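You operate a simulated robot arm through the tools that you are given. There is no shell and no other tool.

Carry out the task below with a simulated robot arm. There is one attempt and no reset: what you move stays moved.

TASK
Meter the damp envelope, lay on the blotter for that reading and press it till dry.
Fine: meter back in its place; leave the other blotter.

It is judged by the outcome, as a careful person would: the job done as asked, and still so three seconds after it is handed in. It fails if anything else is knocked over, pushed out of place, dropped, spilled or broken.

THE ROBOT
A 6-joint arm with a two-finger parallel gripper, fixed in place. Base frame: the origin is on the floor under the middle of its stand, x ahead of it, y to its left, z up; the work surface is at about z = 88.5. Readings come in cm, degrees, newtons and seconds.
With the tool pointing down near the work surface it reaches from about 36 to 76 cm from the base axis. Its first joint turns from -66.0 to 66.0 degrees. Payload 2.45 kg.
The TCP is the grasp point between the finger pads, 2.4 cm short of the fingertips. In the tool frame z runs along the fingers and y along their closing line. The gripper opens to 6.8 cm. The fingers are 1.7 cm wide and 1 cm thick; the gripper's body (4 by 7 cm) begins 4.1 cm behind the TCP.
Orientation is that of the tool frame in the base frame, as [roll, pitch, yaw] about the fixed x, y, z axes, in that order (R = Rz(yaw) Ry(pitch) Rx(roll)). With the fingers straight down and closing along the base's y, the tool's x points along the base's -x, its y along +y and its z along -z.

THE INTERFACE
- The arm moves only by the tool servo_tool. Its argument "moves" is text: rows parted by semicolons, each of 7 numbers parted by spaces: the shift along the tool's x, y, z in units of 20 mm (1.0 is 20 mm), then the turn, a rotation vector about the tool's x, y, z in units of 8 degrees (1.0 is 8 degrees), then the opening, from 0 (shut) to 1 (fully open). In form: x y z wx wy wz jaw; .... A call has 1 to 20 rows; each row shifts and turns the commanded pose from where the row before left it, along the tool's axes as they then stand. A call with a number of a shift or a turn outside -1 to 1 is refused whole. Each row takes 0.2 s and may step no farther than 5 cm and 8.6 degrees from the row before; otherwise, or with a gripper value out of range, the whole call is refused. A pose out of reach is approached as far as the arm can. The call stops where the force on the tool passes 60 N (or 10 N more than at its start, if that is more) or the arm is blocked; 0.2 s more then pass. The fingers move at their own pace (about 10.8 cm/s each) and stop on an object; they squeeze with about 36 N. The grip force told is the motor's: it shows also when the fingers shut on nothing. Time passes only in rows, and 0.2 s behind the last, so rows that do not move let the fingers close. It gives the time, the measured TCP pose, the force on the tool (base axes), the opening and the grip force at its end, in the units of the frame above (readings bear some noise), with the torque about the TCP (base axes, N m) and any sound that the robot's microphone picked up, and new pictures: "pictures" is both (left out), scene, wrist or none.
- Cameras (640 x 400 px; columns grow to the right, rows downward): "scene" is fixed at [16.84, 43.03, 144.65]; the picture's right is [-0.55, -0.84, 0.00], its down [-0.57, 0.37, -0.73] and it looks along [0.61, -0.40, -0.68] (base axes); focal length 336 px, centre (320, 200). "wrist" rides on the gripper at [8.4, 1.1, -7.5] in the tool frame; the picture's right is [-0.13, 0.99, 0.00], its down [-0.60, -0.08, -0.79] and it looks along [-0.79, -0.10, 0.61] (tool axes); focal length 251 px, centre (320, 200). There is no depth. A picture from a camera that has moved, and an enlarged one, comes with that camera's place and axes in the base frame and with its lens. The place of the scene camera against the robot may be out by one fixed shift of up to 1.8 cm in any direction.
- zoom(camera, box): a new picture of the part [left, top, right, bottom] of that camera's present view, enlarged. The clock stands still meanwhile.
- job_done(): hands the job in; it is judged then, once.

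Places have to be worked out from the pictures, the camera data and where the tool is seen. Open the gripper and draw the arm clear of the work before you hand the job in, unless the task says otherwise.

The tools are called after "Call:" by a JSON object that holds its "op" and its "data". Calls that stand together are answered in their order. servo_tool: Moves the arm, as the interface text tells. Its arguments: {"type":"object","properties":{"moves":{"type":"string"},"pictures":{"type":"string","enum":["both","scene","wrist","none"]}},"required":["moves"]} The other tools are called the same way: zoom (camera, box) takes an enlarged picture of a part of a camera's view; job_done () hands the job in.

At the start:

```text
clock: 0.0
tool_pos: [42.61, 8.85, 116.71]
ee_rot: [180.0, 0.0, 180.0]
ft_force: [-1.1, -0.9, 0.2]
torque: [0.0, 0.0, -0.02]
width: 6.81
grip_force: 0.1
```

scene: 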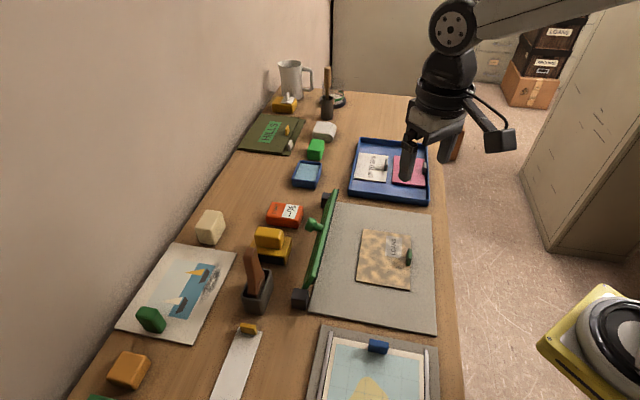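
wrist: 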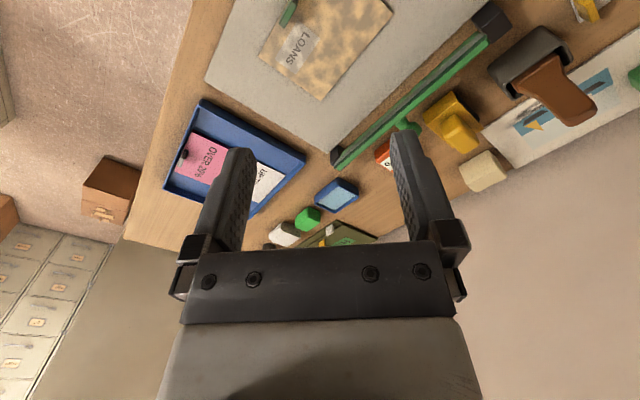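

The pictures show a tray with two labelled blotters, a grey mat with a stained "LOANS" envelope, and several tools. I'll zoom in to identify the meter, the blotters and the press.

Call:
{"op": "zoom", "data": {"camera": "scene", "box": [340, 130, 440, 210]}}

Call:
{"op": "zoom", "data": {"camera": "scene", "box": [230, 170, 350, 310]}}

Call:
{"op": "zoom", "data": {"camera": "scene", "box": [290, 190, 450, 340]}}

Call:
{"op": "zoom", "data": {"camera": "scene", "box": [230, 50, 370, 190]}}

Call:
{"op": "zoom", "data": {"camera": "scene", "box": [80, 230, 290, 400]}}

Call:
{"op": "zoom", "data": {"camera": "wrist", "box": [150, 90, 400, 250]}}

```text
5.00 times, centred on (390, 170) of scene
camera zoom: at [16.84, 43.03, 144.65], right [-0.55, -0.84, 0.0], down [-0.57, 0.37, -0.73], along [0.61, -0.4, -0.68], focal length 1683 px, centre (-30, 350)
```

zoom: 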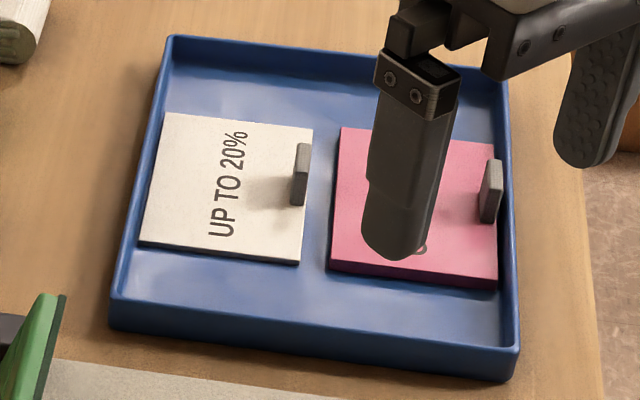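

```text
2.86 times, centred on (290, 240) of scene
camera zoom: at [16.84, 43.03, 144.65], right [-0.55, -0.84, 0.0], down [-0.57, 0.37, -0.73], along [0.61, -0.4, -0.68], focal length 962 px, centre (406, 86)
```

zoom: 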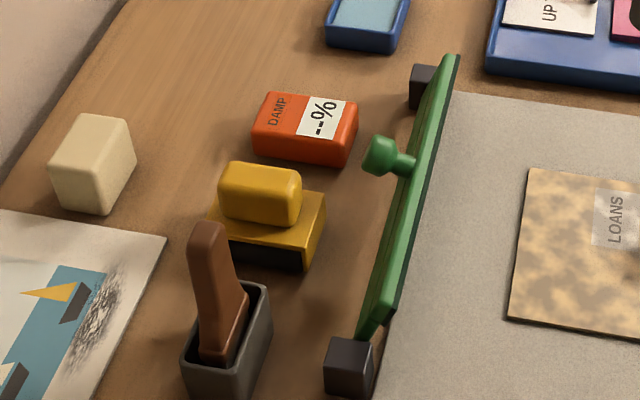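

```text
2.67 times, centred on (370, 265) of scene
camera zoom: at [16.84, 43.03, 144.65], right [-0.55, -0.84, 0.0], down [-0.57, 0.37, -0.73], along [0.61, -0.4, -0.68], focal length 897 px, centre (187, 27)
```

zoom: 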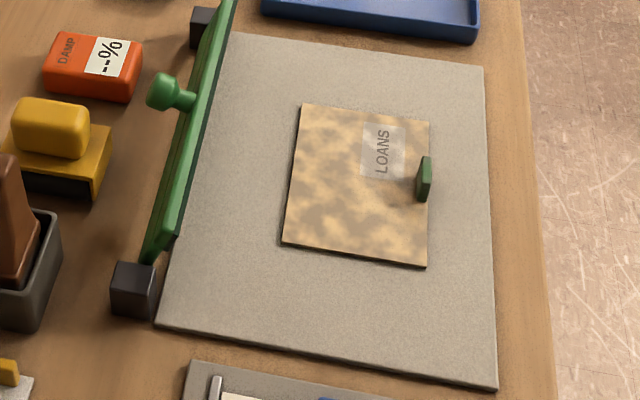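

```text
2.86 times, centred on (300, 120) of scene
camera zoom: at [16.84, 43.03, 144.65], right [-0.55, -0.84, 0.0], down [-0.57, 0.37, -0.73], along [0.61, -0.4, -0.68], focal length 962 px, centre (377, 429)
```

zoom: 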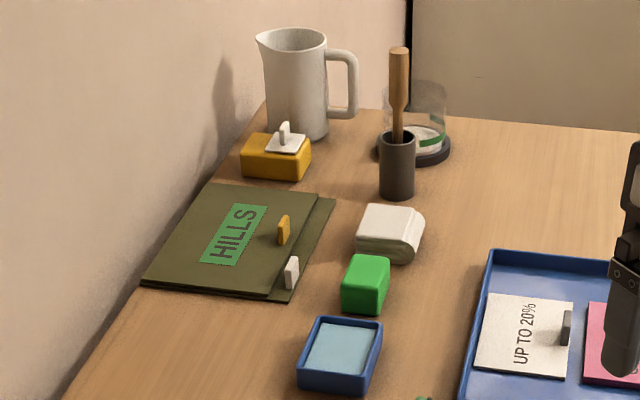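

```text
2.35 times, centred on (185, 315) of scene
camera zoom: at [16.84, 43.03, 144.65], right [-0.55, -0.84, 0.0], down [-0.57, 0.37, -0.73], along [0.61, -0.4, -0.68], focal length 792 px, centre (638, -71)
```

zoom: 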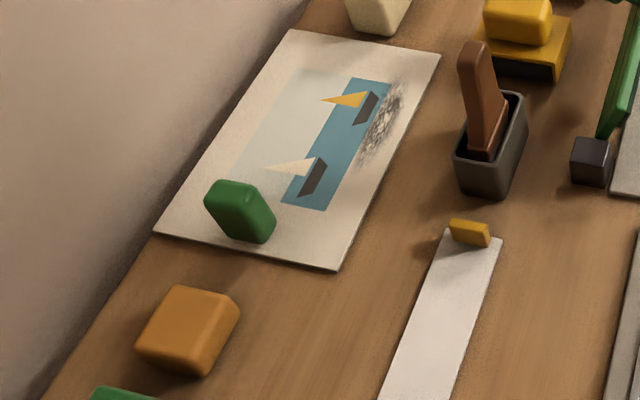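

```text
2.50 times, centred on (275, 170) of wrist
camera zoom: at [34.36, 9.93, 124.12], right [0.13, 0.99, 0.0], down [0.6, -0.08, 0.79], along [0.79, -0.1, -0.61], focal length 629 px, centre (432, 275)
```

zoom: 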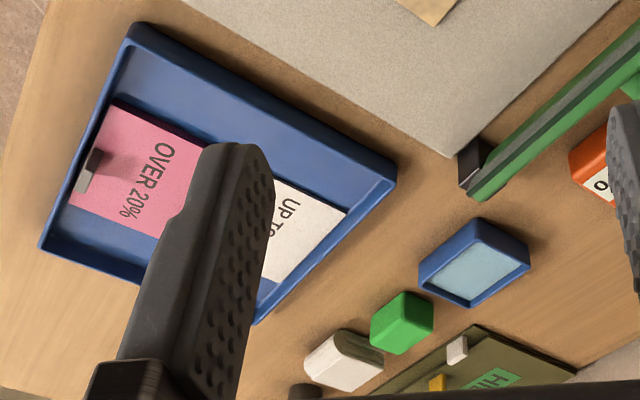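

The meter is the orange "DAMP --%" block near (65, 21), the envelope lies on the grey press bed near (45, 9), and the blotters are in the blue tray. The green platen stands hinged along the bed's far edge. I'll zoom in on the press in both views.

Call:
{"op": "zoom", "data": {"camera": "scene", "box": [280, 180, 360, 230]}}

Call:
{"op": "zoom", "data": {"camera": "scene", "box": [270, 260, 350, 310]}}

Call:
{"op": "zoom", "data": {"camera": "wrist", "box": [320, 0, 520, 180]}}

Call:
{"op": "zoom", "data": {"camera": "scene", "box": [340, 220, 430, 300]}}

Call:
{"op": "zoom", "data": {"camera": "scene", "box": [300, 320, 460, 400]}}

```text
8.00 times, centred on (320, 205) of scene
camera zoom: at [16.84, 43.03, 144.65], right [-0.55, -0.84, 0.0], down [-0.57, 0.37, -0.73], along [0.61, -0.4, -0.68], focal length 2692 px, centre (320, 160)
```

zoom: 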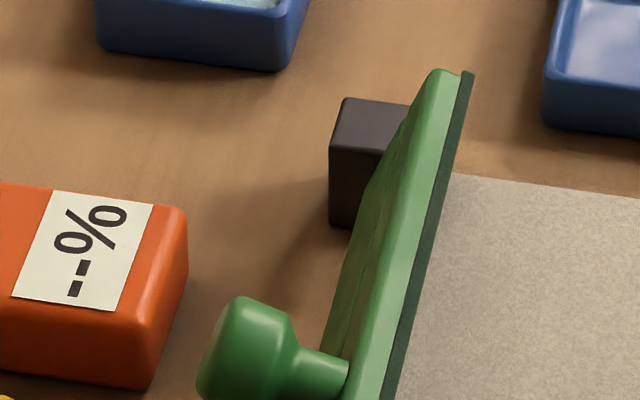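

```text
8.00 times, centred on (310, 285) of scene
camera zoom: at [16.84, 43.03, 144.65], right [-0.55, -0.84, 0.0], down [-0.57, 0.37, -0.73], along [0.61, -0.4, -0.68], focal length 2692 px, centre (400, -480)
```

zoom: 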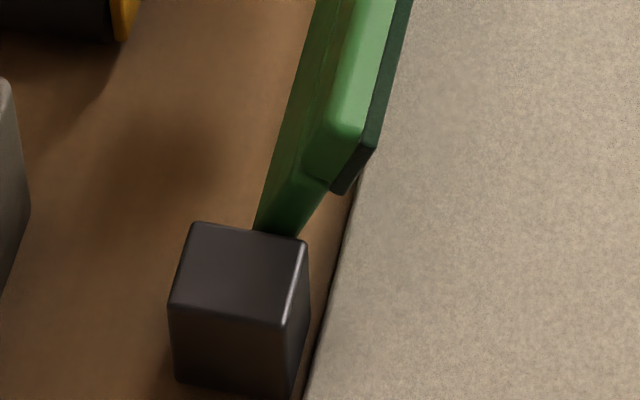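

```text
2.22 times, centred on (420, 90) of wrist
camera zoom: at [34.36, 9.93, 124.12], right [0.13, 0.99, 0.0], down [0.6, -0.08, 0.79], along [0.79, -0.1, -0.61], focal length 559 px, centre (98, 444)
```

zoom: 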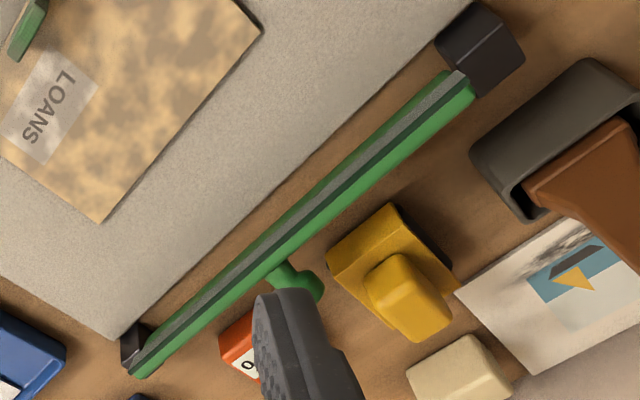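

```text
5.00 times, centred on (385, 260) of scene
camera zoom: at [16.84, 43.03, 144.65], right [-0.55, -0.84, 0.0], down [-0.57, 0.37, -0.73], along [0.61, -0.4, -0.68], focal length 1683 px, centre (-5, -100)
```

zoom: 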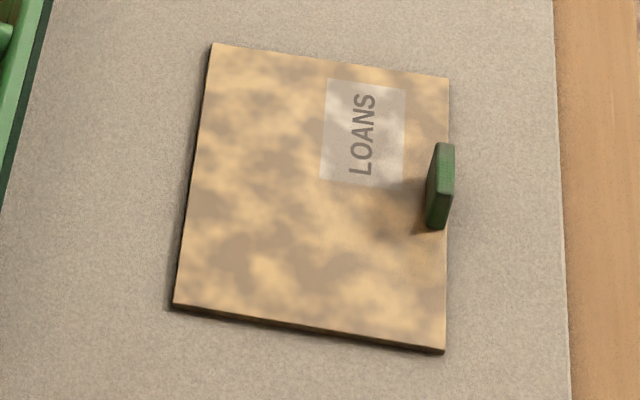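

```text
4.00 times, centred on (380, 360) of scene
camera zoom: at [16.84, 43.03, 144.65], right [-0.55, -0.84, 0.0], down [-0.57, 0.37, -0.73], along [0.61, -0.4, -0.68], focal length 1346 px, centre (80, -440)
```

zoom: 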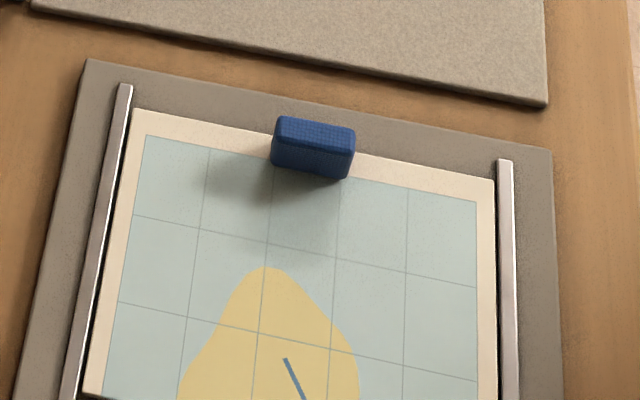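

The press is a platen on two posts with a knob on its back, standing open beside the bed. I'll turn the tool 45° in place to line up with the table and get a better look at the press and meter.

Call:
{"op": "servo_tool", "data": {"moves": "0 0 0 0 0 -0.9375 1; 0 0 0 0 0 -0.9375 1; 0 0 0 0 0 -0.9375 1; 0 0 0 0 0 -0.9375 1; 0 0 0 0 0 -0.9375 1; 0 0 0 0 0 -0.9375 1; 0 0 0 0 0 0 1", "pictures": "both"}}

```text
clock: 1.6
tool_pos: [42.65, 8.81, 116.71]
ee_rot: [179.9, -0.1, -134.8]
ft_force: [0.9, 0.7, 0.0]
torque: [0.01, -0.04, 0.03]
width: 6.79
grip_force: 0.0
camera wrist: at [36.03, 3.67, 124.13], right [-0.61, 0.79, 0.0], down [0.48, 0.37, 0.79], along [0.63, 0.49, -0.61], focal length 251 px, centre (320, 200)
```

scene: 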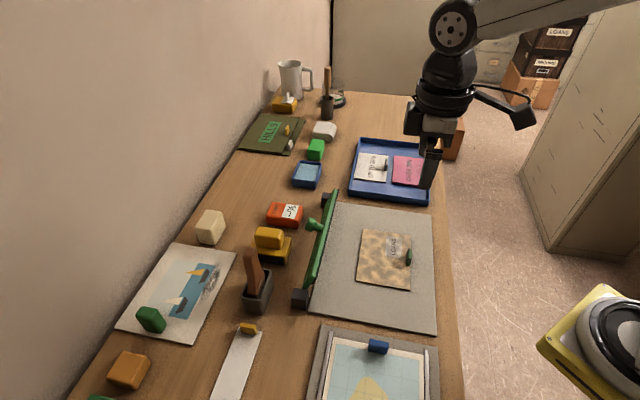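
wrist: 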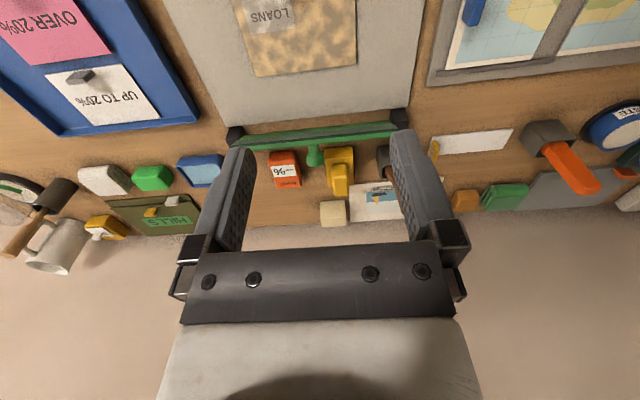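

The wrist view now lines up with the table. I'll zoom in on the press and the meter from this side.

Call:
{"op": "zoom", "data": {"camera": "wrist", "box": [220, 90, 420, 215]}}

Call:
{"op": "zoom", "data": {"camera": "wrist", "box": [0, 0, 200, 125]}}

Call:
{"op": "zoom", "data": {"camera": "scene", "box": [340, 130, 440, 210]}}

```text
3.20 times, centred on (320, 152) of wrist
camera zoom: at [36.03, 3.67, 124.13], right [-0.61, 0.79, 0.0], down [0.48, 0.37, 0.79], along [0.63, 0.49, -0.61], focal length 805 px, centre (320, 352)
```

zoom: 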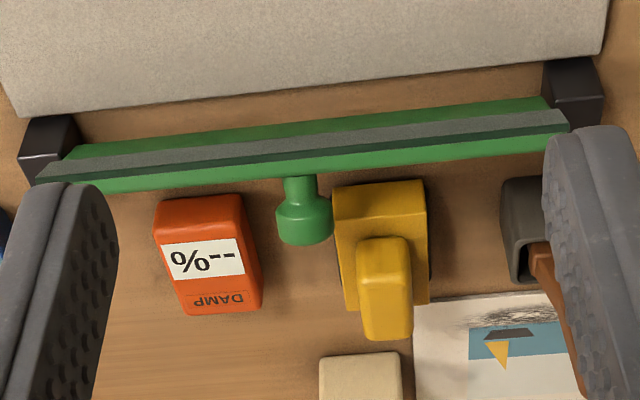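

```text
3.20 times, centred on (100, 62) of wrist
camera zoom: at [36.03, 3.67, 124.13], right [-0.61, 0.79, 0.0], down [0.48, 0.37, 0.79], along [0.63, 0.49, -0.61], focal length 805 px, centre (1024, 640)
```

zoom: 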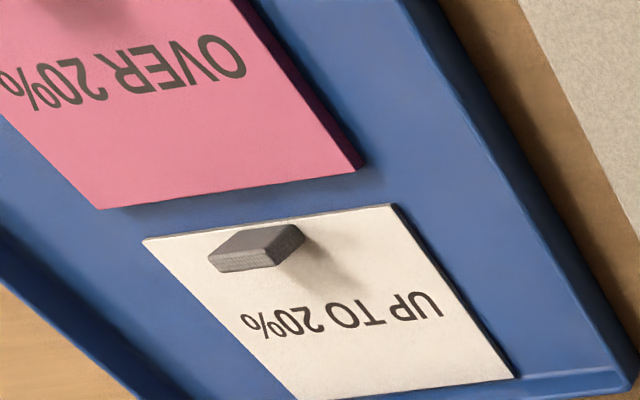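

```text
5.00 times, centred on (390, 170) of scene
camera zoom: at [16.84, 43.03, 144.65], right [-0.55, -0.84, 0.0], down [-0.57, 0.37, -0.73], along [0.61, -0.4, -0.68], focal length 1683 px, centre (-30, 350)
```

zoom: 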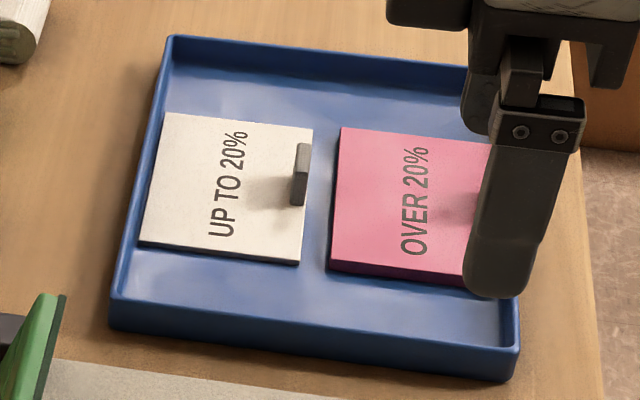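

I can't tell from here how the platen stands or how tall it is. I'll move to the near end of its hinge line and look along it from the side.

Call:
{"op": "servo_tool", "data": {"moves": "-0.847 0.898 0 0 0 0 1; -0.847 0.898 0 0 0 0 1; -0.847 0.898 0 0 0 0 1; -0.847 0.898 0 0 0 0 1; -0.847 0.898 0 0 0 0 1; -0.847 0.898 0 0 0 0 1; -0.847 0.898 0 0 0 0 1; -0.847 0.898 0 0 0 0 1; -0.847 0.898 0 0 0 0 1; 0 0 0.3 0 0 1 1; 0 0 0.3 0 0 1 1; 0 0 0.3 0 0 1 1; 0 0 0.3 0 0 1 1; 0 0 0.3 0 0 1 1; 0 0 0.3 0 0 1 1; 0 0 0.3 0 0 1 1; 0 0 0.3 0 0 1 1; 0 0 0.3 0 0 1 1; 0 0 0.3 0 0 1 1; 0 0 0.3 0 0 1 1", "pictures": "both"}}

```text
clock: 5.8
tool_pos: [41.89, 30.91, 110.14]
ee_rot: [179.9, 0.0, 137.0]
ft_force: [0.3, 0.3, 0.1]
torque: [-0.02, 0.04, -0.01]
width: 6.77
grip_force: 0.1
camera wrist: at [36.59, 37.6, 117.57], right [0.77, 0.64, 0.0], down [0.39, -0.47, 0.79], along [0.5, -0.61, -0.61], focal length 251 px, centre (320, 200)
```

scene: 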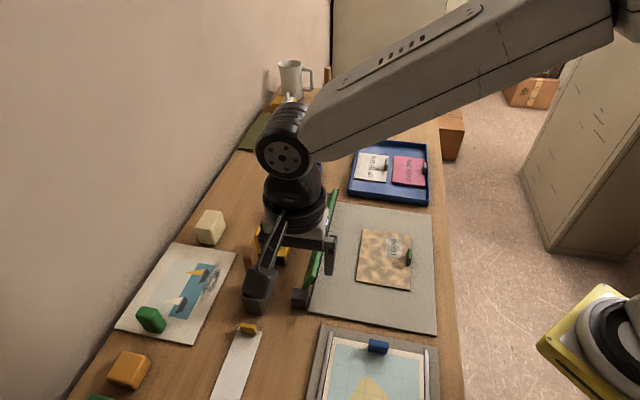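
wrist: 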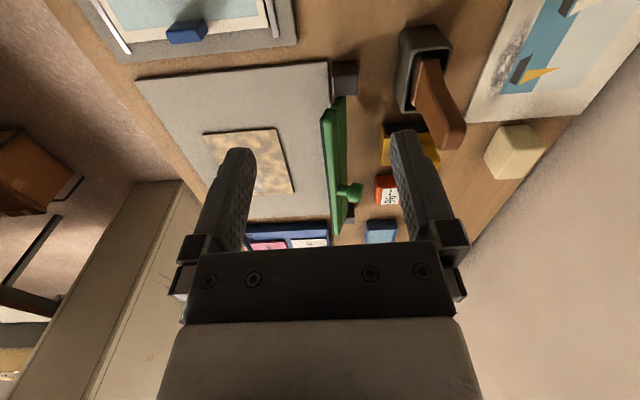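

Call:
{"op": "zoom", "data": {"camera": "wrist", "box": [280, 50, 440, 240]}}

Call:
{"op": "zoom", "data": {"camera": "wrist", "box": [310, 50, 380, 130]}}

```text
2.11 times, centred on (360, 145) of wrist
camera zoom: at [36.59, 37.6, 117.57], right [0.77, 0.64, 0.0], down [0.39, -0.47, 0.79], along [0.5, -0.61, -0.61], focal length 529 px, centre (236, 316)
```

zoom: 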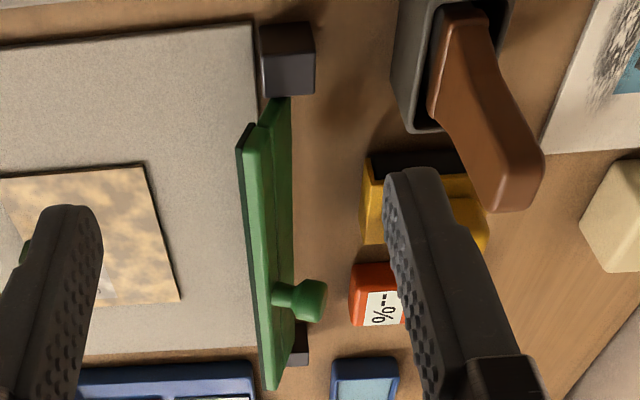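

```text
5.00 times, centred on (345, 90) of wrist
camera zoom: at [36.59, 37.6, 117.57], right [0.77, 0.64, 0.0], down [0.39, -0.47, 0.79], along [0.5, -0.61, -0.61], focal length 1257 px, centre (195, 750)
```

zoom: 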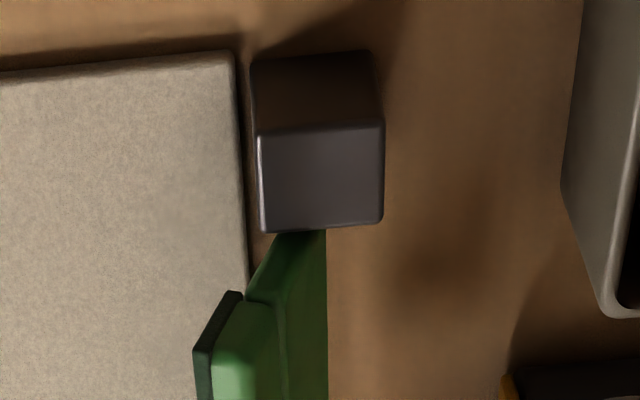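

The platen turns out to be small. Its pad edge is near (46.5, 25.5, 95), so it is more a clamp bar that leans over the bed edge, and it doesn't reach the envelope yet. I'll move towards the wall side to look closely at the meter, the yellow block and the bar's knob.

Call:
{"op": "servo_tool", "data": {"moves": "0 0 -0.5 0 0 0 1; 0 0 -0.5 0 0 0 1; 0 1 0 0 0 0 1; 0 1 0 0 0 0 1; 0 1 0 0 0 0 1; 0 1 0 0 0 0 1; 0 0.5 0 0 0 0 1; 0 0 0 0 0 0 1", "pictures": "both"}}

```text
clock: 7.6
tool_pos: [48.16, 37.55, 112.07]
ee_rot: [-180.0, -0.1, 137.0]
ft_force: [-0.2, -0.8, -0.6]
torque: [0.01, -0.03, -0.02]
width: 6.8
grip_force: 0.1
camera wrist: at [42.8, 44.11, 119.48], right [0.77, 0.64, 0.0], down [0.39, -0.47, 0.79], along [0.51, -0.61, -0.61], focal length 251 px, centre (320, 200)
```

scene: 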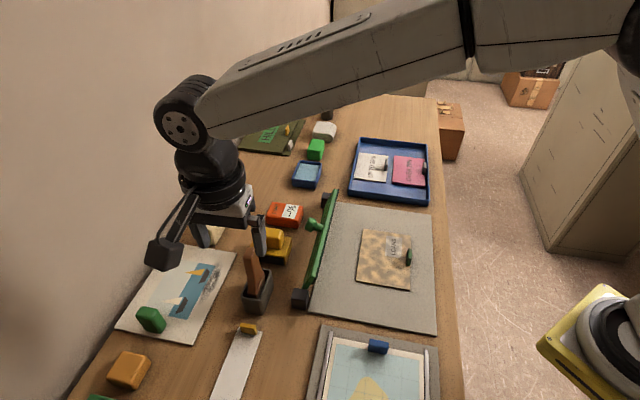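
wrist: 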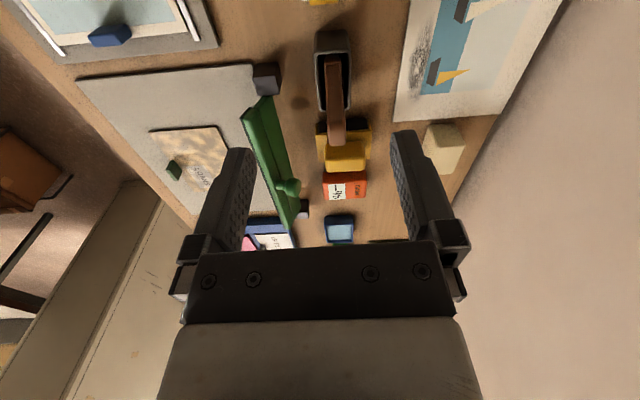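

Call:
{"op": "zoom", "data": {"camera": "wrist", "box": [230, 60, 400, 240]}}

Call:
{"op": "zoom", "data": {"camera": "wrist", "box": [225, 60, 325, 125]}}

Call:
{"op": "zoom", "data": {"camera": "scene", "box": [260, 180, 340, 310]}}

```text
2.22 times, centred on (315, 150) of wrist
camera zoom: at [42.8, 44.11, 119.48], right [0.77, 0.64, 0.0], down [0.39, -0.47, 0.79], along [0.51, -0.61, -0.61], focal length 559 px, centre (331, 311)
```

zoom: 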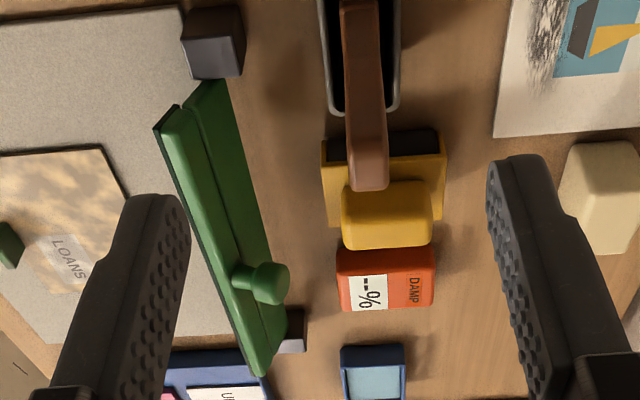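

```text
6.15 times, centred on (275, 92) of wrist
camera zoom: at [42.8, 44.11, 119.48], right [0.77, 0.64, 0.0], down [0.39, -0.47, 0.79], along [0.51, -0.61, -0.61], focal length 1547 px, centre (597, 862)
```

zoom: 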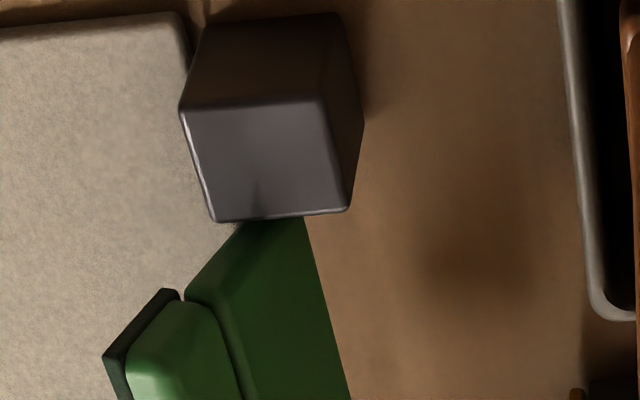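

```text
3.08 times, centred on (300, 245) of scene
camera zoom: at [16.84, 43.03, 144.65], right [-0.55, -0.84, 0.0], down [-0.57, 0.37, -0.73], along [0.61, -0.4, -0.68], focal length 1036 px, centre (382, 62)
```

zoom: 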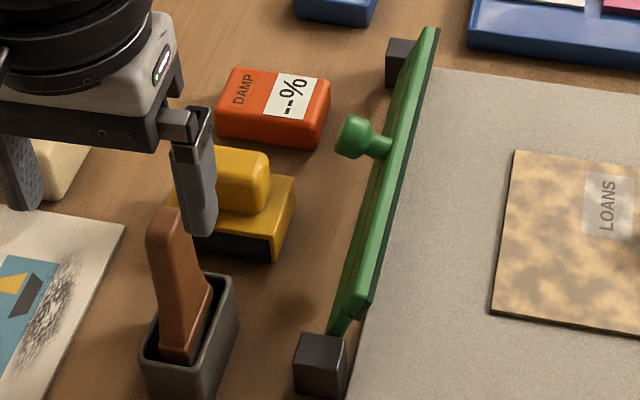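

The meter's top centre triangulates to about (67.4, 21.3), with its top near z 91.5. I'll carry the arm over it at a safe height and start turning back so the fingers close across its narrow side.

Call:
{"op": "servo_tool", "data": {"moves": "-0.969 0.046 0 0 0 0 1; -0.969 0.046 0 0 0 0 1; -0.969 0.046 0 0 0 0 1; -0.969 0.046 0 0 0 0 1; -0.969 0.046 0 0 0 0 1; -0.969 0.046 0 0 0 0 1; -0.969 0.046 0 0 0 0 1; -0.969 0.046 0 0 0 0 1; -0.969 0.046 0 0 0 0 1; -0.969 0.046 0 0 0 0 1; -0.969 0.046 0 0 0 0 1; -0.969 0.046 0 0 0 0 1; -0.969 0.046 0 0 0 0 1; 0 0 0 0 0 -1 1; 0 0 0 0 0 -1 1; 0 0 0 0 0 -1 1; 0 0 0 0 0 -1 1; 0 0 0 0 0 -1 1; 0 0 0 0 0 -1 1; 0 0 0 0 0 -1 1", "pictures": "none"}}

Call:
{"op": "servo_tool", "data": {"moves": "0 0 0 0 0 -1 1; 0 0 0 0 0 -1 1; 0 0 0 0 0 -1 1; 0 0 0 0 0 -1 1; 0 0 0 0 0 0 1", "pictures": "both"}}

```text
clock: 11.8
tool_pos: [67.29, 21.25, 112.07]
ee_rot: [180.0, 0.1, -166.8]
ft_force: [0.0, 0.9, 0.0]
torque: [0.03, -0.03, 0.0]
width: 6.79
grip_force: 0.1
```

```text
clock: 13.0
tool_pos: [67.35, 21.18, 112.11]
ee_rot: [180.0, 0.0, -134.7]
ft_force: [-0.5, 0.0, 0.2]
torque: [0.03, 0.0, -0.02]
width: 6.81
grip_force: 0.0
camera wrist: at [60.7, 16.12, 119.52], right [-0.61, 0.79, 0.0], down [0.48, 0.37, 0.79], along [0.63, 0.49, -0.61], focal length 251 px, centre (320, 200)
```

scene: 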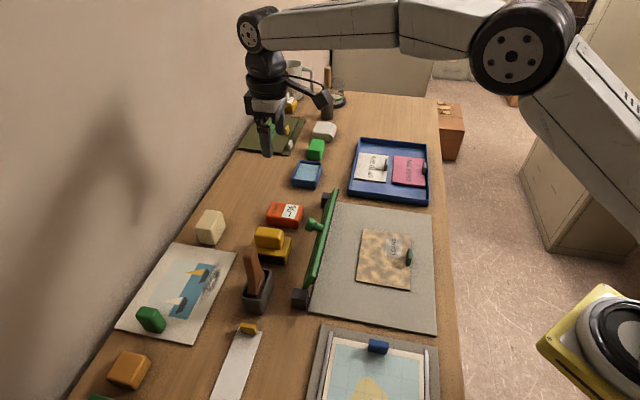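
wrist: 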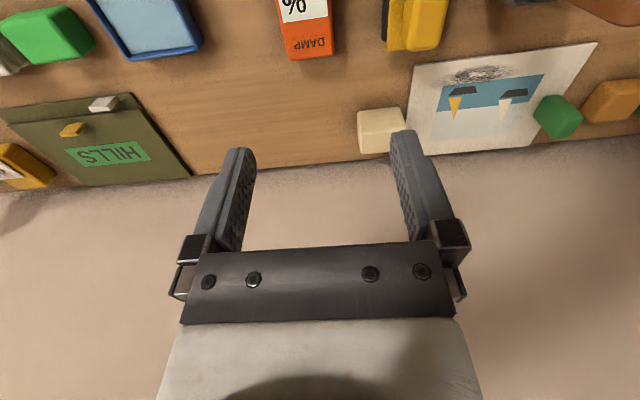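

The meter shows at the top edge of the wrist view, a bit left of centre. I'll back off 4 cm towards the bed side and go down 6 cm to see all of it.

Call:
{"op": "servo_tool", "data": {"moves": "0.8 0 0 0 0 0 1; 0.8 0 0.6 0 0 0 1; 0.4 0 0.8 0 0 0 1; 0 0 0.8 0 0 0 1; 0 0 0.8 0 0 0 1; 0 0 0 0 0 0 1", "pictures": "wrist"}}

Call:
{"op": "zoom", "data": {"camera": "wrist", "box": [180, 0, 480, 180]}}

```text
clock: 14.4
tool_pos: [64.56, 18.39, 105.94]
ee_rot: [179.9, -0.1, -134.9]
ft_force: [0.8, 0.3, -0.3]
torque: [-0.01, 0.02, 0.03]
width: 6.79
grip_force: 0.1
camera wrist: at [57.96, 13.26, 113.45], right [-0.61, 0.79, 0.0], down [0.48, 0.37, 0.79], along [0.63, 0.48, -0.61], focal length 251 px, centre (320, 200)
```

wrist: 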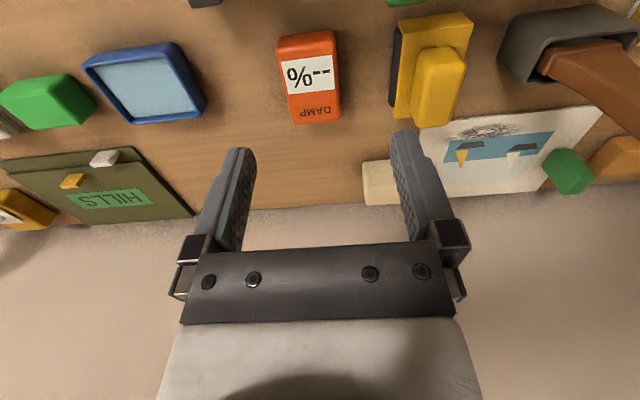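

```text
2.13 times, centred on (330, 90) of wrist
camera zoom: at [57.96, 13.26, 113.45], right [-0.61, 0.79, 0.0], down [0.48, 0.37, 0.79], along [0.63, 0.48, -0.61], focal length 536 px, centre (299, 435)
```

zoom: 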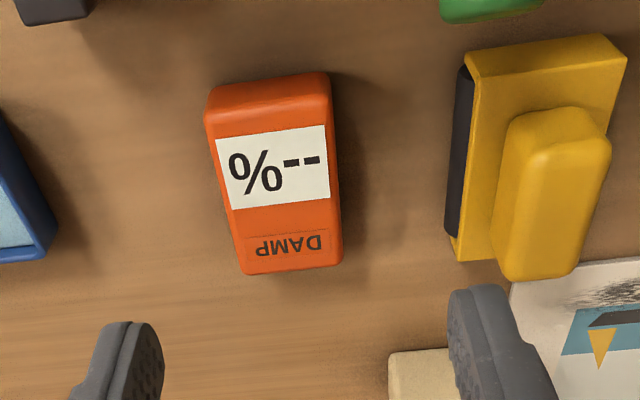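

The meter's centre works out to about (68.1, 20.1). It is roughly 4.7 cm across the grip direction, its top is near z 91.3, and there are several cm to its neighbours. I'll centre over it and go down partway, to z of about 96.5, then check clearances.

Call:
{"op": "servo_tool", "data": {"moves": "-0.928 -0.323 0 0 0 0 1; -0.928 -0.322 0 0 0 0 1; 0 0 0.8 0 0 0 1; 0 0 0.8 0 0 0 1; 0 0 0.8 0 0 0 1; 0 0 0.8 0 0 0 1; 0 0 0.8 0 0 0 1; 0 0 0.7 0 0 0 1; 0 0 0 0 0 0 1", "pictures": "both"}}

Call:
{"op": "zoom", "data": {"camera": "wrist", "box": [180, 0, 480, 180]}}

Call:
{"op": "zoom", "data": {"camera": "scene", "box": [220, 120, 380, 260]}}

```text
clock: 16.4
tool_pos: [68.06, 20.05, 96.6]
ee_rot: [180.0, 0.1, -135.0]
ft_force: [-0.6, -0.9, -0.2]
torque: [0.01, -0.04, 0.0]
width: 6.81
grip_force: 0.0
camera wrist: at [61.5, 14.98, 104.05], right [-0.61, 0.79, 0.0], down [0.48, 0.37, 0.79], along [0.63, 0.48, -0.61], focal length 251 px, centre (320, 200)
```

scene: 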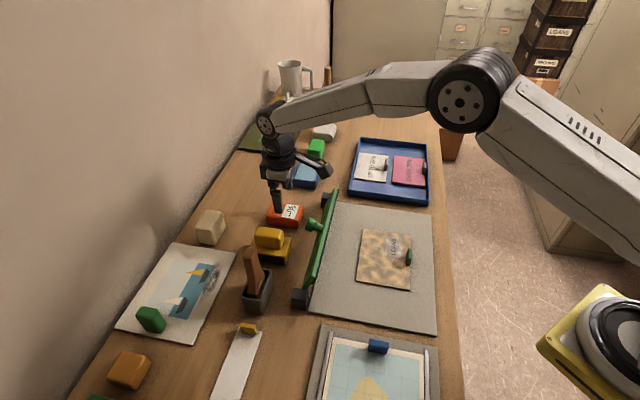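
wrist: 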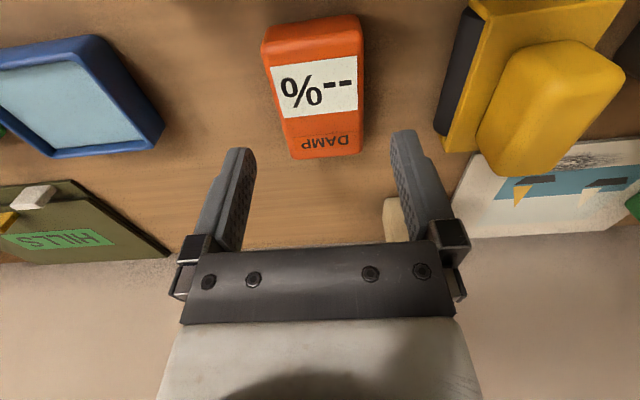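

```text
2.13 times, centred on (330, 90) of wrist
camera zoom: at [61.5, 14.98, 104.05], right [-0.61, 0.79, 0.0], down [0.48, 0.37, 0.79], along [0.63, 0.48, -0.61], focal length 536 px, centre (299, 435)
```

zoom: 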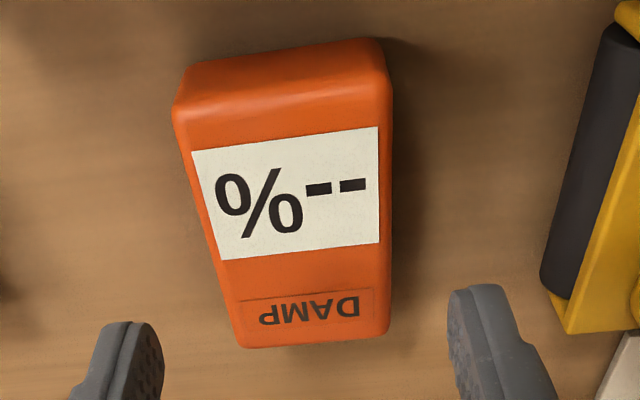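

```text
2.86 times, centred on (300, 190) of scene
camera zoom: at [16.84, 43.03, 144.65], right [-0.55, -0.84, 0.0], down [-0.57, 0.37, -0.73], along [0.61, -0.4, -0.68], focal length 962 px, centre (377, 229)
```

zoom: 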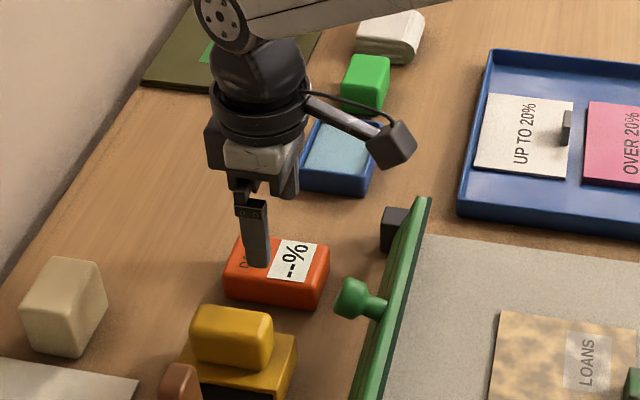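

The meter sits centred between the fingers and the camera housing clears the platen. I'll go down to z of about 91.4 and close on it.

Call:
{"op": "servo_tool", "data": {"moves": "0 0 0.8 0 0 0 1; 0 0 0.8 0 0 0 1; 0 0 0.6 0 0 0 1; 0 0 0.35 0 0 0 1; 0 0 0 0 0 0 1; 0 0 0 0 0 0 0.5; 0 0 0 0 0 0 0; 0 0 0 0 0 0 0; 0 0 0 0 0 0 0", "pictures": "both"}}

```text
clock: 18.4
tool_pos: [68.05, 20.2, 91.61]
ee_rot: [180.0, 0.0, -135.0]
ft_force: [1.4, 0.3, -0.3]
torque: [0.05, -0.04, -0.03]
width: 5.14
grip_force: 36.0
camera wrist: at [61.43, 15.06, 99.01], right [-0.61, 0.79, 0.0], down [0.48, 0.37, 0.79], along [0.63, 0.48, -0.61], focal length 251 px, centre (320, 200)
```

scene: 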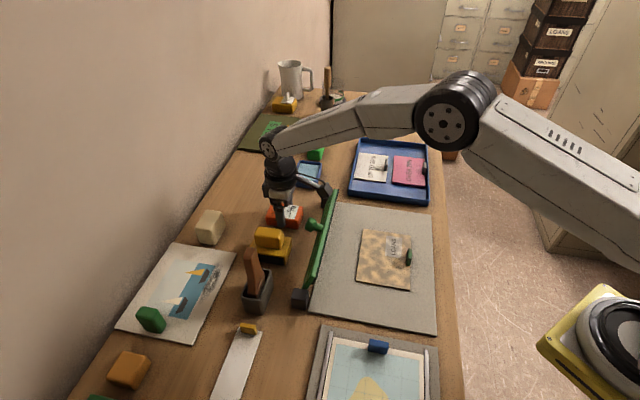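
wrist: 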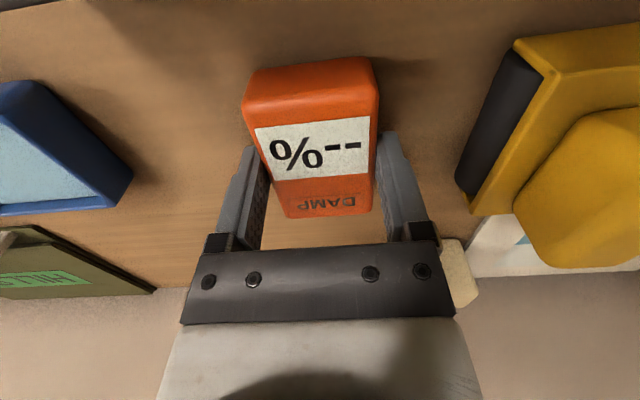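

The grip is firm at width 5.14. The meter's home pose is TCP (68.05, 20.2, 91.6) at yaw -135. I'll lift it straight up to about z 106 and carry it over the platen to above the envelope.

Call:
{"op": "servo_tool", "data": {"moves": "0 0 -0.5 0 0 0 0; 0 0 -0.9 0 0 0 0; 0 0 -1 0 0 0 0; 0 0 -1 0 0 0 0; 0 0 -1 0 0 0 0; 0 0 -1 0 0 0 0; 0 0 -1 0 0 0 0; 0 0 -0.8 0 0 0 0; 0.891 0.325 0 0 0 0 0; 0.891 0.325 0 0 0 0 0; 0.891 0.325 0 0 0 0 0; 0.891 0.325 0 0 0 0 0; 0.891 0.325 0 0 0 0 0; 0.891 0.325 0 0 0 0 0; 0.891 0.325 0 0 0 0 0; 0.891 0.325 0 0 0 0 0; 0.891 0.325 0 0 0 0 0; 0.891 0.325 0 0 0 0 0; 0.891 0.325 0 0 0 0 0; 0.891 0.325 0 0 0 0 0", "pictures": "both"}}

```text
clock: 22.6
tool_pos: [47.43, 10.66, 105.93]
ee_rot: [-180.0, 0.0, -135.1]
ft_force: [0.1, 0.2, -1.6]
torque: [0.0, 0.0, -0.02]
width: 5.13
grip_force: 36.1
camera wrist: at [40.76, 5.49, 113.29], right [-0.61, 0.79, 0.0], down [0.48, 0.37, 0.79], along [0.63, 0.48, -0.61], focal length 251 px, centre (320, 200)
```

scene: 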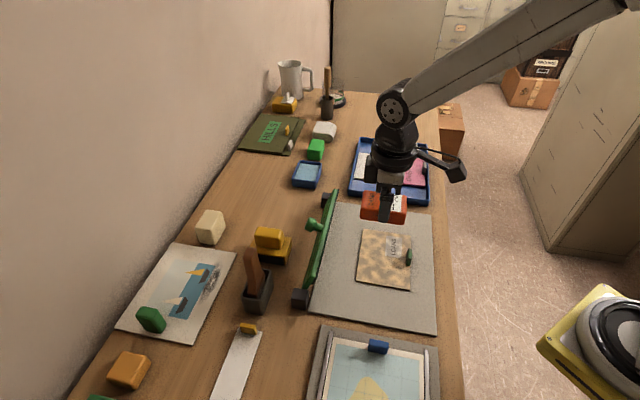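
wrist: 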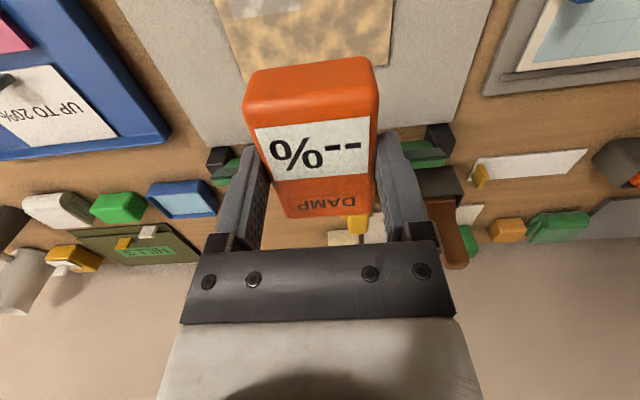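

The meter is held above the envelope. I'll shift it about 0.7 cm towards the robot so it stays on the envelope, come down to about z 97, and look.

Call:
{"op": "servo_tool", "data": {"moves": "0.35 0 0 0 0 0 0; 0 0 0.8 0 0 0 0; 0 0 0.8 0 0 0 0; 0 0 0.8 0 0 0 0; 0 0 0.8 0 0 0 0; 0 0 0.8 0 0 0 0; 0 0 0.4 0 0 0 0; 0 0 0 0 0 0 0", "pictures": "both"}}

Call:
{"op": "zoom", "data": {"camera": "scene", "box": [320, 180, 460, 310]}}

```text
clock: 24.4
tool_pos: [46.91, 10.17, 97.1]
ee_rot: [-180.0, 0.0, -134.9]
ft_force: [-0.5, -0.3, -1.2]
torque: [0.03, 0.02, -0.01]
width: 5.15
grip_force: 35.9
camera wrist: at [40.32, 5.05, 104.56], right [-0.61, 0.79, 0.0], down [0.48, 0.37, 0.79], along [0.63, 0.48, -0.61], focal length 251 px, centre (320, 200)
```

scene: 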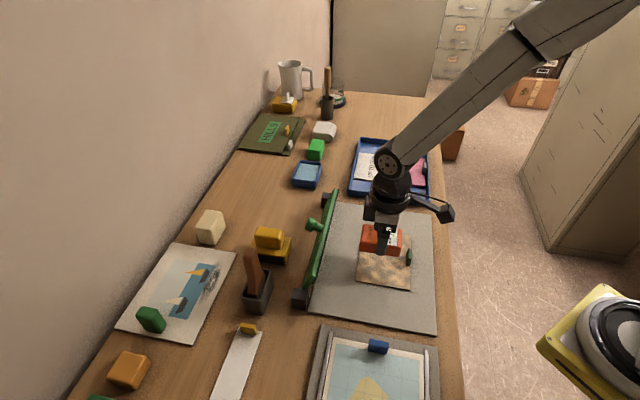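
wrist: 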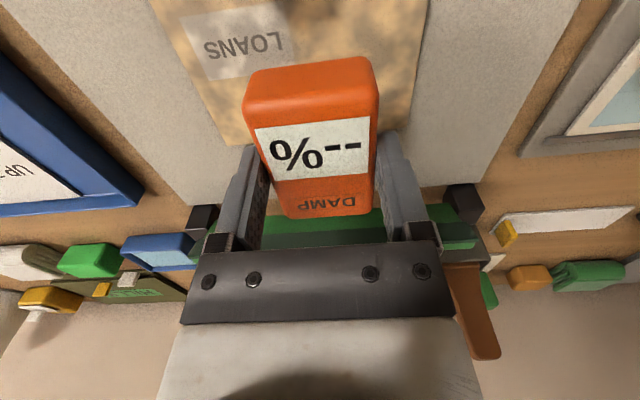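

```text
3.08 times, centred on (390, 245) of scene
camera zoom: at [16.84, 43.03, 144.64], right [-0.55, -0.84, 0.0], down [-0.57, 0.37, -0.73], along [0.61, -0.4, -0.68], focal length 1036 px, centre (105, 62)
```

zoom: 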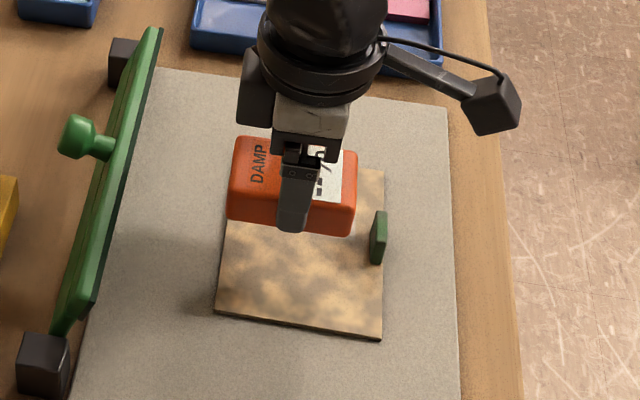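

The meter is over the envelope and clear of its tab. I'll lower it gently to near contact and then on in small steps.

Call:
{"op": "servo_tool", "data": {"moves": "0 0 0.8 0 0 0 0; 0 0 0.7 0 0 0 0; 0 0 0.3 0 0 0 0; 0 0 0.15 0 0 0 0; 0 0 0 0 0 0 0", "pictures": "wrist"}}

```text
clock: 25.6
tool_pos: [46.92, 10.16, 93.2]
ee_rot: [-180.0, 0.0, -134.9]
ft_force: [0.2, -0.6, -0.5]
torque: [0.0, 0.02, 0.0]
width: 5.14
grip_force: 36.2
camera wrist: at [40.33, 4.98, 100.73], right [-0.61, 0.79, 0.0], down [0.48, 0.37, 0.79], along [0.63, 0.48, -0.61], focal length 251 px, centre (320, 200)
```

wrist: 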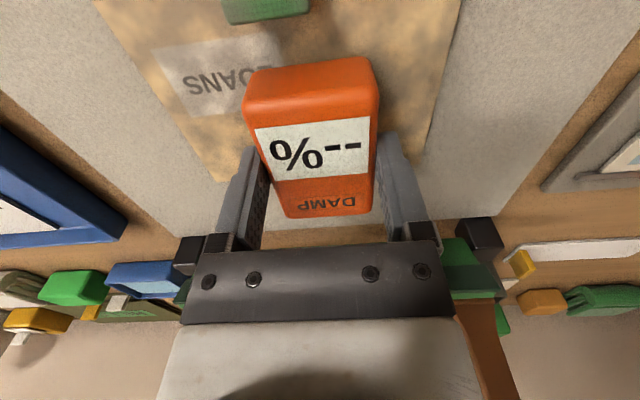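

Not touching yet, as the force is near zero. I'll keep lowering in 1–2 mm steps.

Call:
{"op": "servo_tool", "data": {"moves": "0 0 0.1 0 0 0 0; 0 0 0.1 0 0 0 0; 0 0 0.05 0 0 0 0; 0 0 0 0 0 0 0; 0 0 0 0 0 0 0", "pictures": "wrist"}}

```text
clock: 26.8
tool_pos: [46.98, 10.14, 92.84]
ee_rot: [-180.0, 0.0, -135.1]
ft_force: [-0.4, 0.1, -1.7]
torque: [0.01, -0.03, 0.0]
width: 5.13
grip_force: 35.8
camera wrist: at [40.36, 4.94, 100.2], right [-0.61, 0.79, 0.0], down [0.48, 0.37, 0.79], along [0.63, 0.48, -0.61], focal length 251 px, centre (320, 200)
```

wrist: 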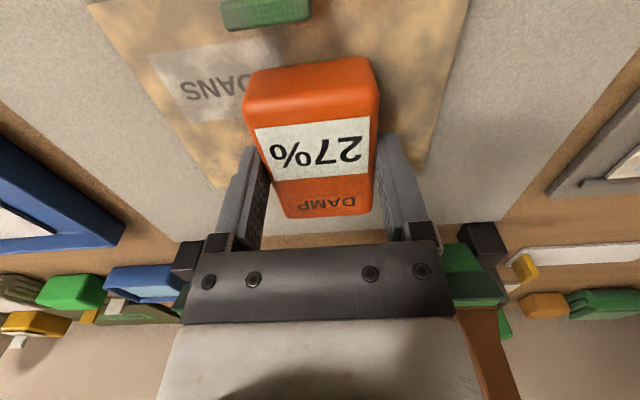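

The display now shows a reading. I'll zoom in to read it properly.

Call:
{"op": "zoom", "data": {"camera": "wrist", "box": [240, 110, 390, 200]}}

Call:
{"op": "zoom", "data": {"camera": "scene", "box": [340, 200, 440, 300]}}

```text
4.27 times, centred on (315, 155) of wrist
camera zoom: at [40.36, 4.94, 100.2], right [-0.61, 0.79, 0.0], down [0.48, 0.37, 0.79], along [0.63, 0.48, -0.61], focal length 1073 px, centre (341, 392)
```

zoom: 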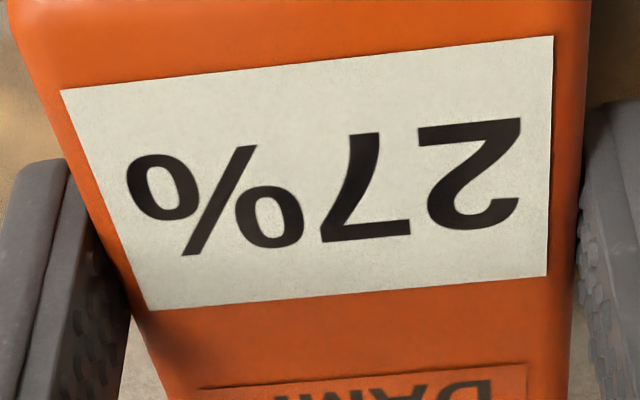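

```text
4.00 times, centred on (390, 250) of scene
camera zoom: at [16.84, 43.03, 144.64], right [-0.55, -0.84, 0.0], down [-0.57, 0.37, -0.73], along [0.61, -0.4, -0.68], focal length 1346 px, centre (40, 0)
```

zoom: 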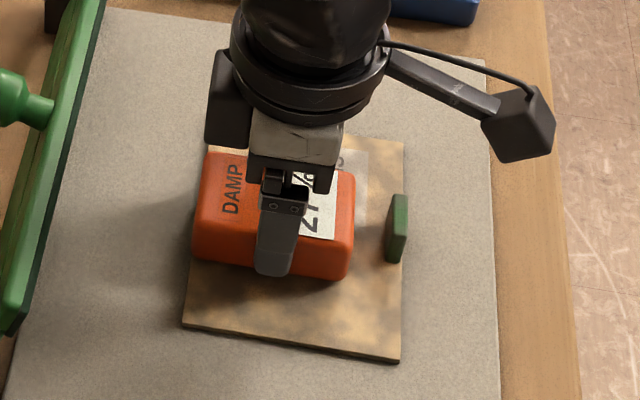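

The reading is 27%, so the pink "OVER 20%" blotter is the right one. Next I'll lift the meter and carry it back above its home spot at (68.05, 20.2).

Call:
{"op": "servo_tool", "data": {"moves": "0 0 -0.4 0 0 0 0; 0 0 -0.8 0 0 0 0; 0 0 -1 0 0 0 0; 0 0 -1 0 0 0 0; 0 0 -1 0 0 0 0; 0 0 -1 0 0 0 0; 0 0 -1 0 0 0 0; 0 0 -0.4 0 0 0 0; -0.917 -0.324 0 0 0 0 0; -0.917 -0.324 0 0 0 0 0; -0.917 -0.324 0 0 0 0 0; -0.917 -0.324 0 0 0 0 0; -0.917 -0.324 0 0 0 0 0; -0.917 -0.324 0 0 0 0 0; -0.917 -0.324 0 0 0 0 0; -0.917 -0.324 0 0 0 0 0; -0.917 -0.324 0 0 0 0 0; -0.917 -0.324 0 0 0 0 0; -0.917 -0.324 0 0 0 0 0; -0.917 -0.324 0 0 0 0 0", "pictures": "both"}}

```text
clock: 31.0
tool_pos: [67.83, 20.2, 106.06]
ee_rot: [-180.0, 0.0, -135.0]
ft_force: [-0.2, -0.5, -1.1]
torque: [0.03, 0.0, 0.02]
width: 5.14
grip_force: 36.1
camera wrist: at [61.35, 15.0, 113.54], right [-0.61, 0.79, 0.0], down [0.48, 0.37, 0.79], along [0.63, 0.48, -0.61], focal length 251 px, centre (320, 200)
```

scene: 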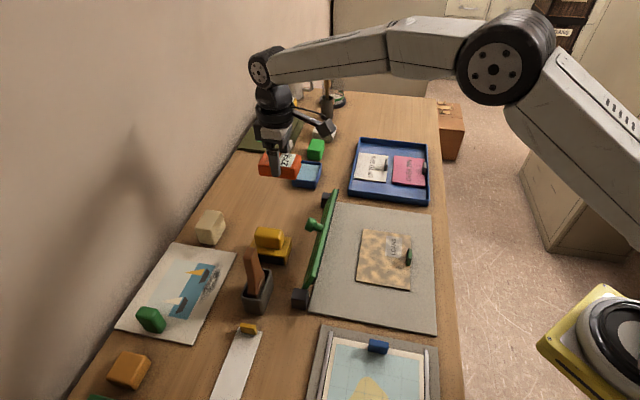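
wrist: 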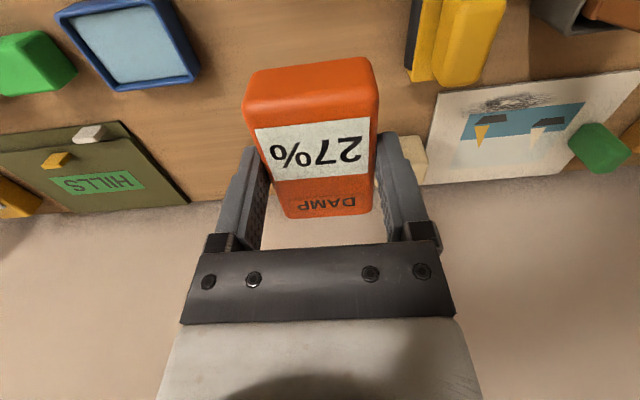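

The meter still reads 27% and hangs above its place. I'll lower it most of the way and check the pose before the last few millimetres.

Call:
{"op": "servo_tool", "data": {"moves": "0 0 0.9 0 0 0 0; 0 0 0.9 0 0 0 0; 0 0 0.9 0 0 0 0; 0 0 0.9 0 0 0 0; 0 0 0.9 0 0 0 0; 0 0 0.9 0 0 0 0; 0 0 0.8 0 0 0 0; 0 0 0.5 0 0 0 0; 0 0 0.2 0 0 0 0; 0 0 0 0 0 0 0", "pictures": "none"}}

```text
clock: 33.2
tool_pos: [67.94, 20.1, 92.12]
ee_rot: [-180.0, 0.0, -135.0]
ft_force: [0.5, -0.2, -1.0]
torque: [-0.01, 0.0, -0.01]
width: 5.12
grip_force: 35.6
```

The pose is within about 1.5 mm of home. I'll set it down the last 5 mm and check contact.

Call:
{"op": "servo_tool", "data": {"moves": "-0.05 0 0.1 0 0 0 0; 0 0 0.08 0 0 0 0; 0 0 0.06 0 0 0 0; 0 0 0 0 0 0 0; 0 0 0 0 0 0 0", "pictures": "none"}}

```text
clock: 34.4
tool_pos: [68.11, 20.19, 91.74]
ee_rot: [-180.0, 0.0, -135.0]
ft_force: [0.2, -0.5, -1.8]
torque: [-0.01, 0.0, 0.0]
width: 5.15
grip_force: 36.1
```

Not quite down yet. I'll lower another 1–2 mm and then open the fingers.

Call:
{"op": "servo_tool", "data": {"moves": "0 0 0.05 0 0 0 0; 0 0 0.03 0 0 0 0; 0 0 0 0 0 0 0; 0 0 0 0 0 0 0", "pictures": "none"}}

```text
clock: 35.4
tool_pos: [68.16, 20.13, 91.44]
ee_rot: [179.9, 0.0, -135.0]
ft_force: [-0.9, -0.2, 2.1]
torque: [0.01, 0.05, 0.0]
width: 5.14
grip_force: 35.8
```

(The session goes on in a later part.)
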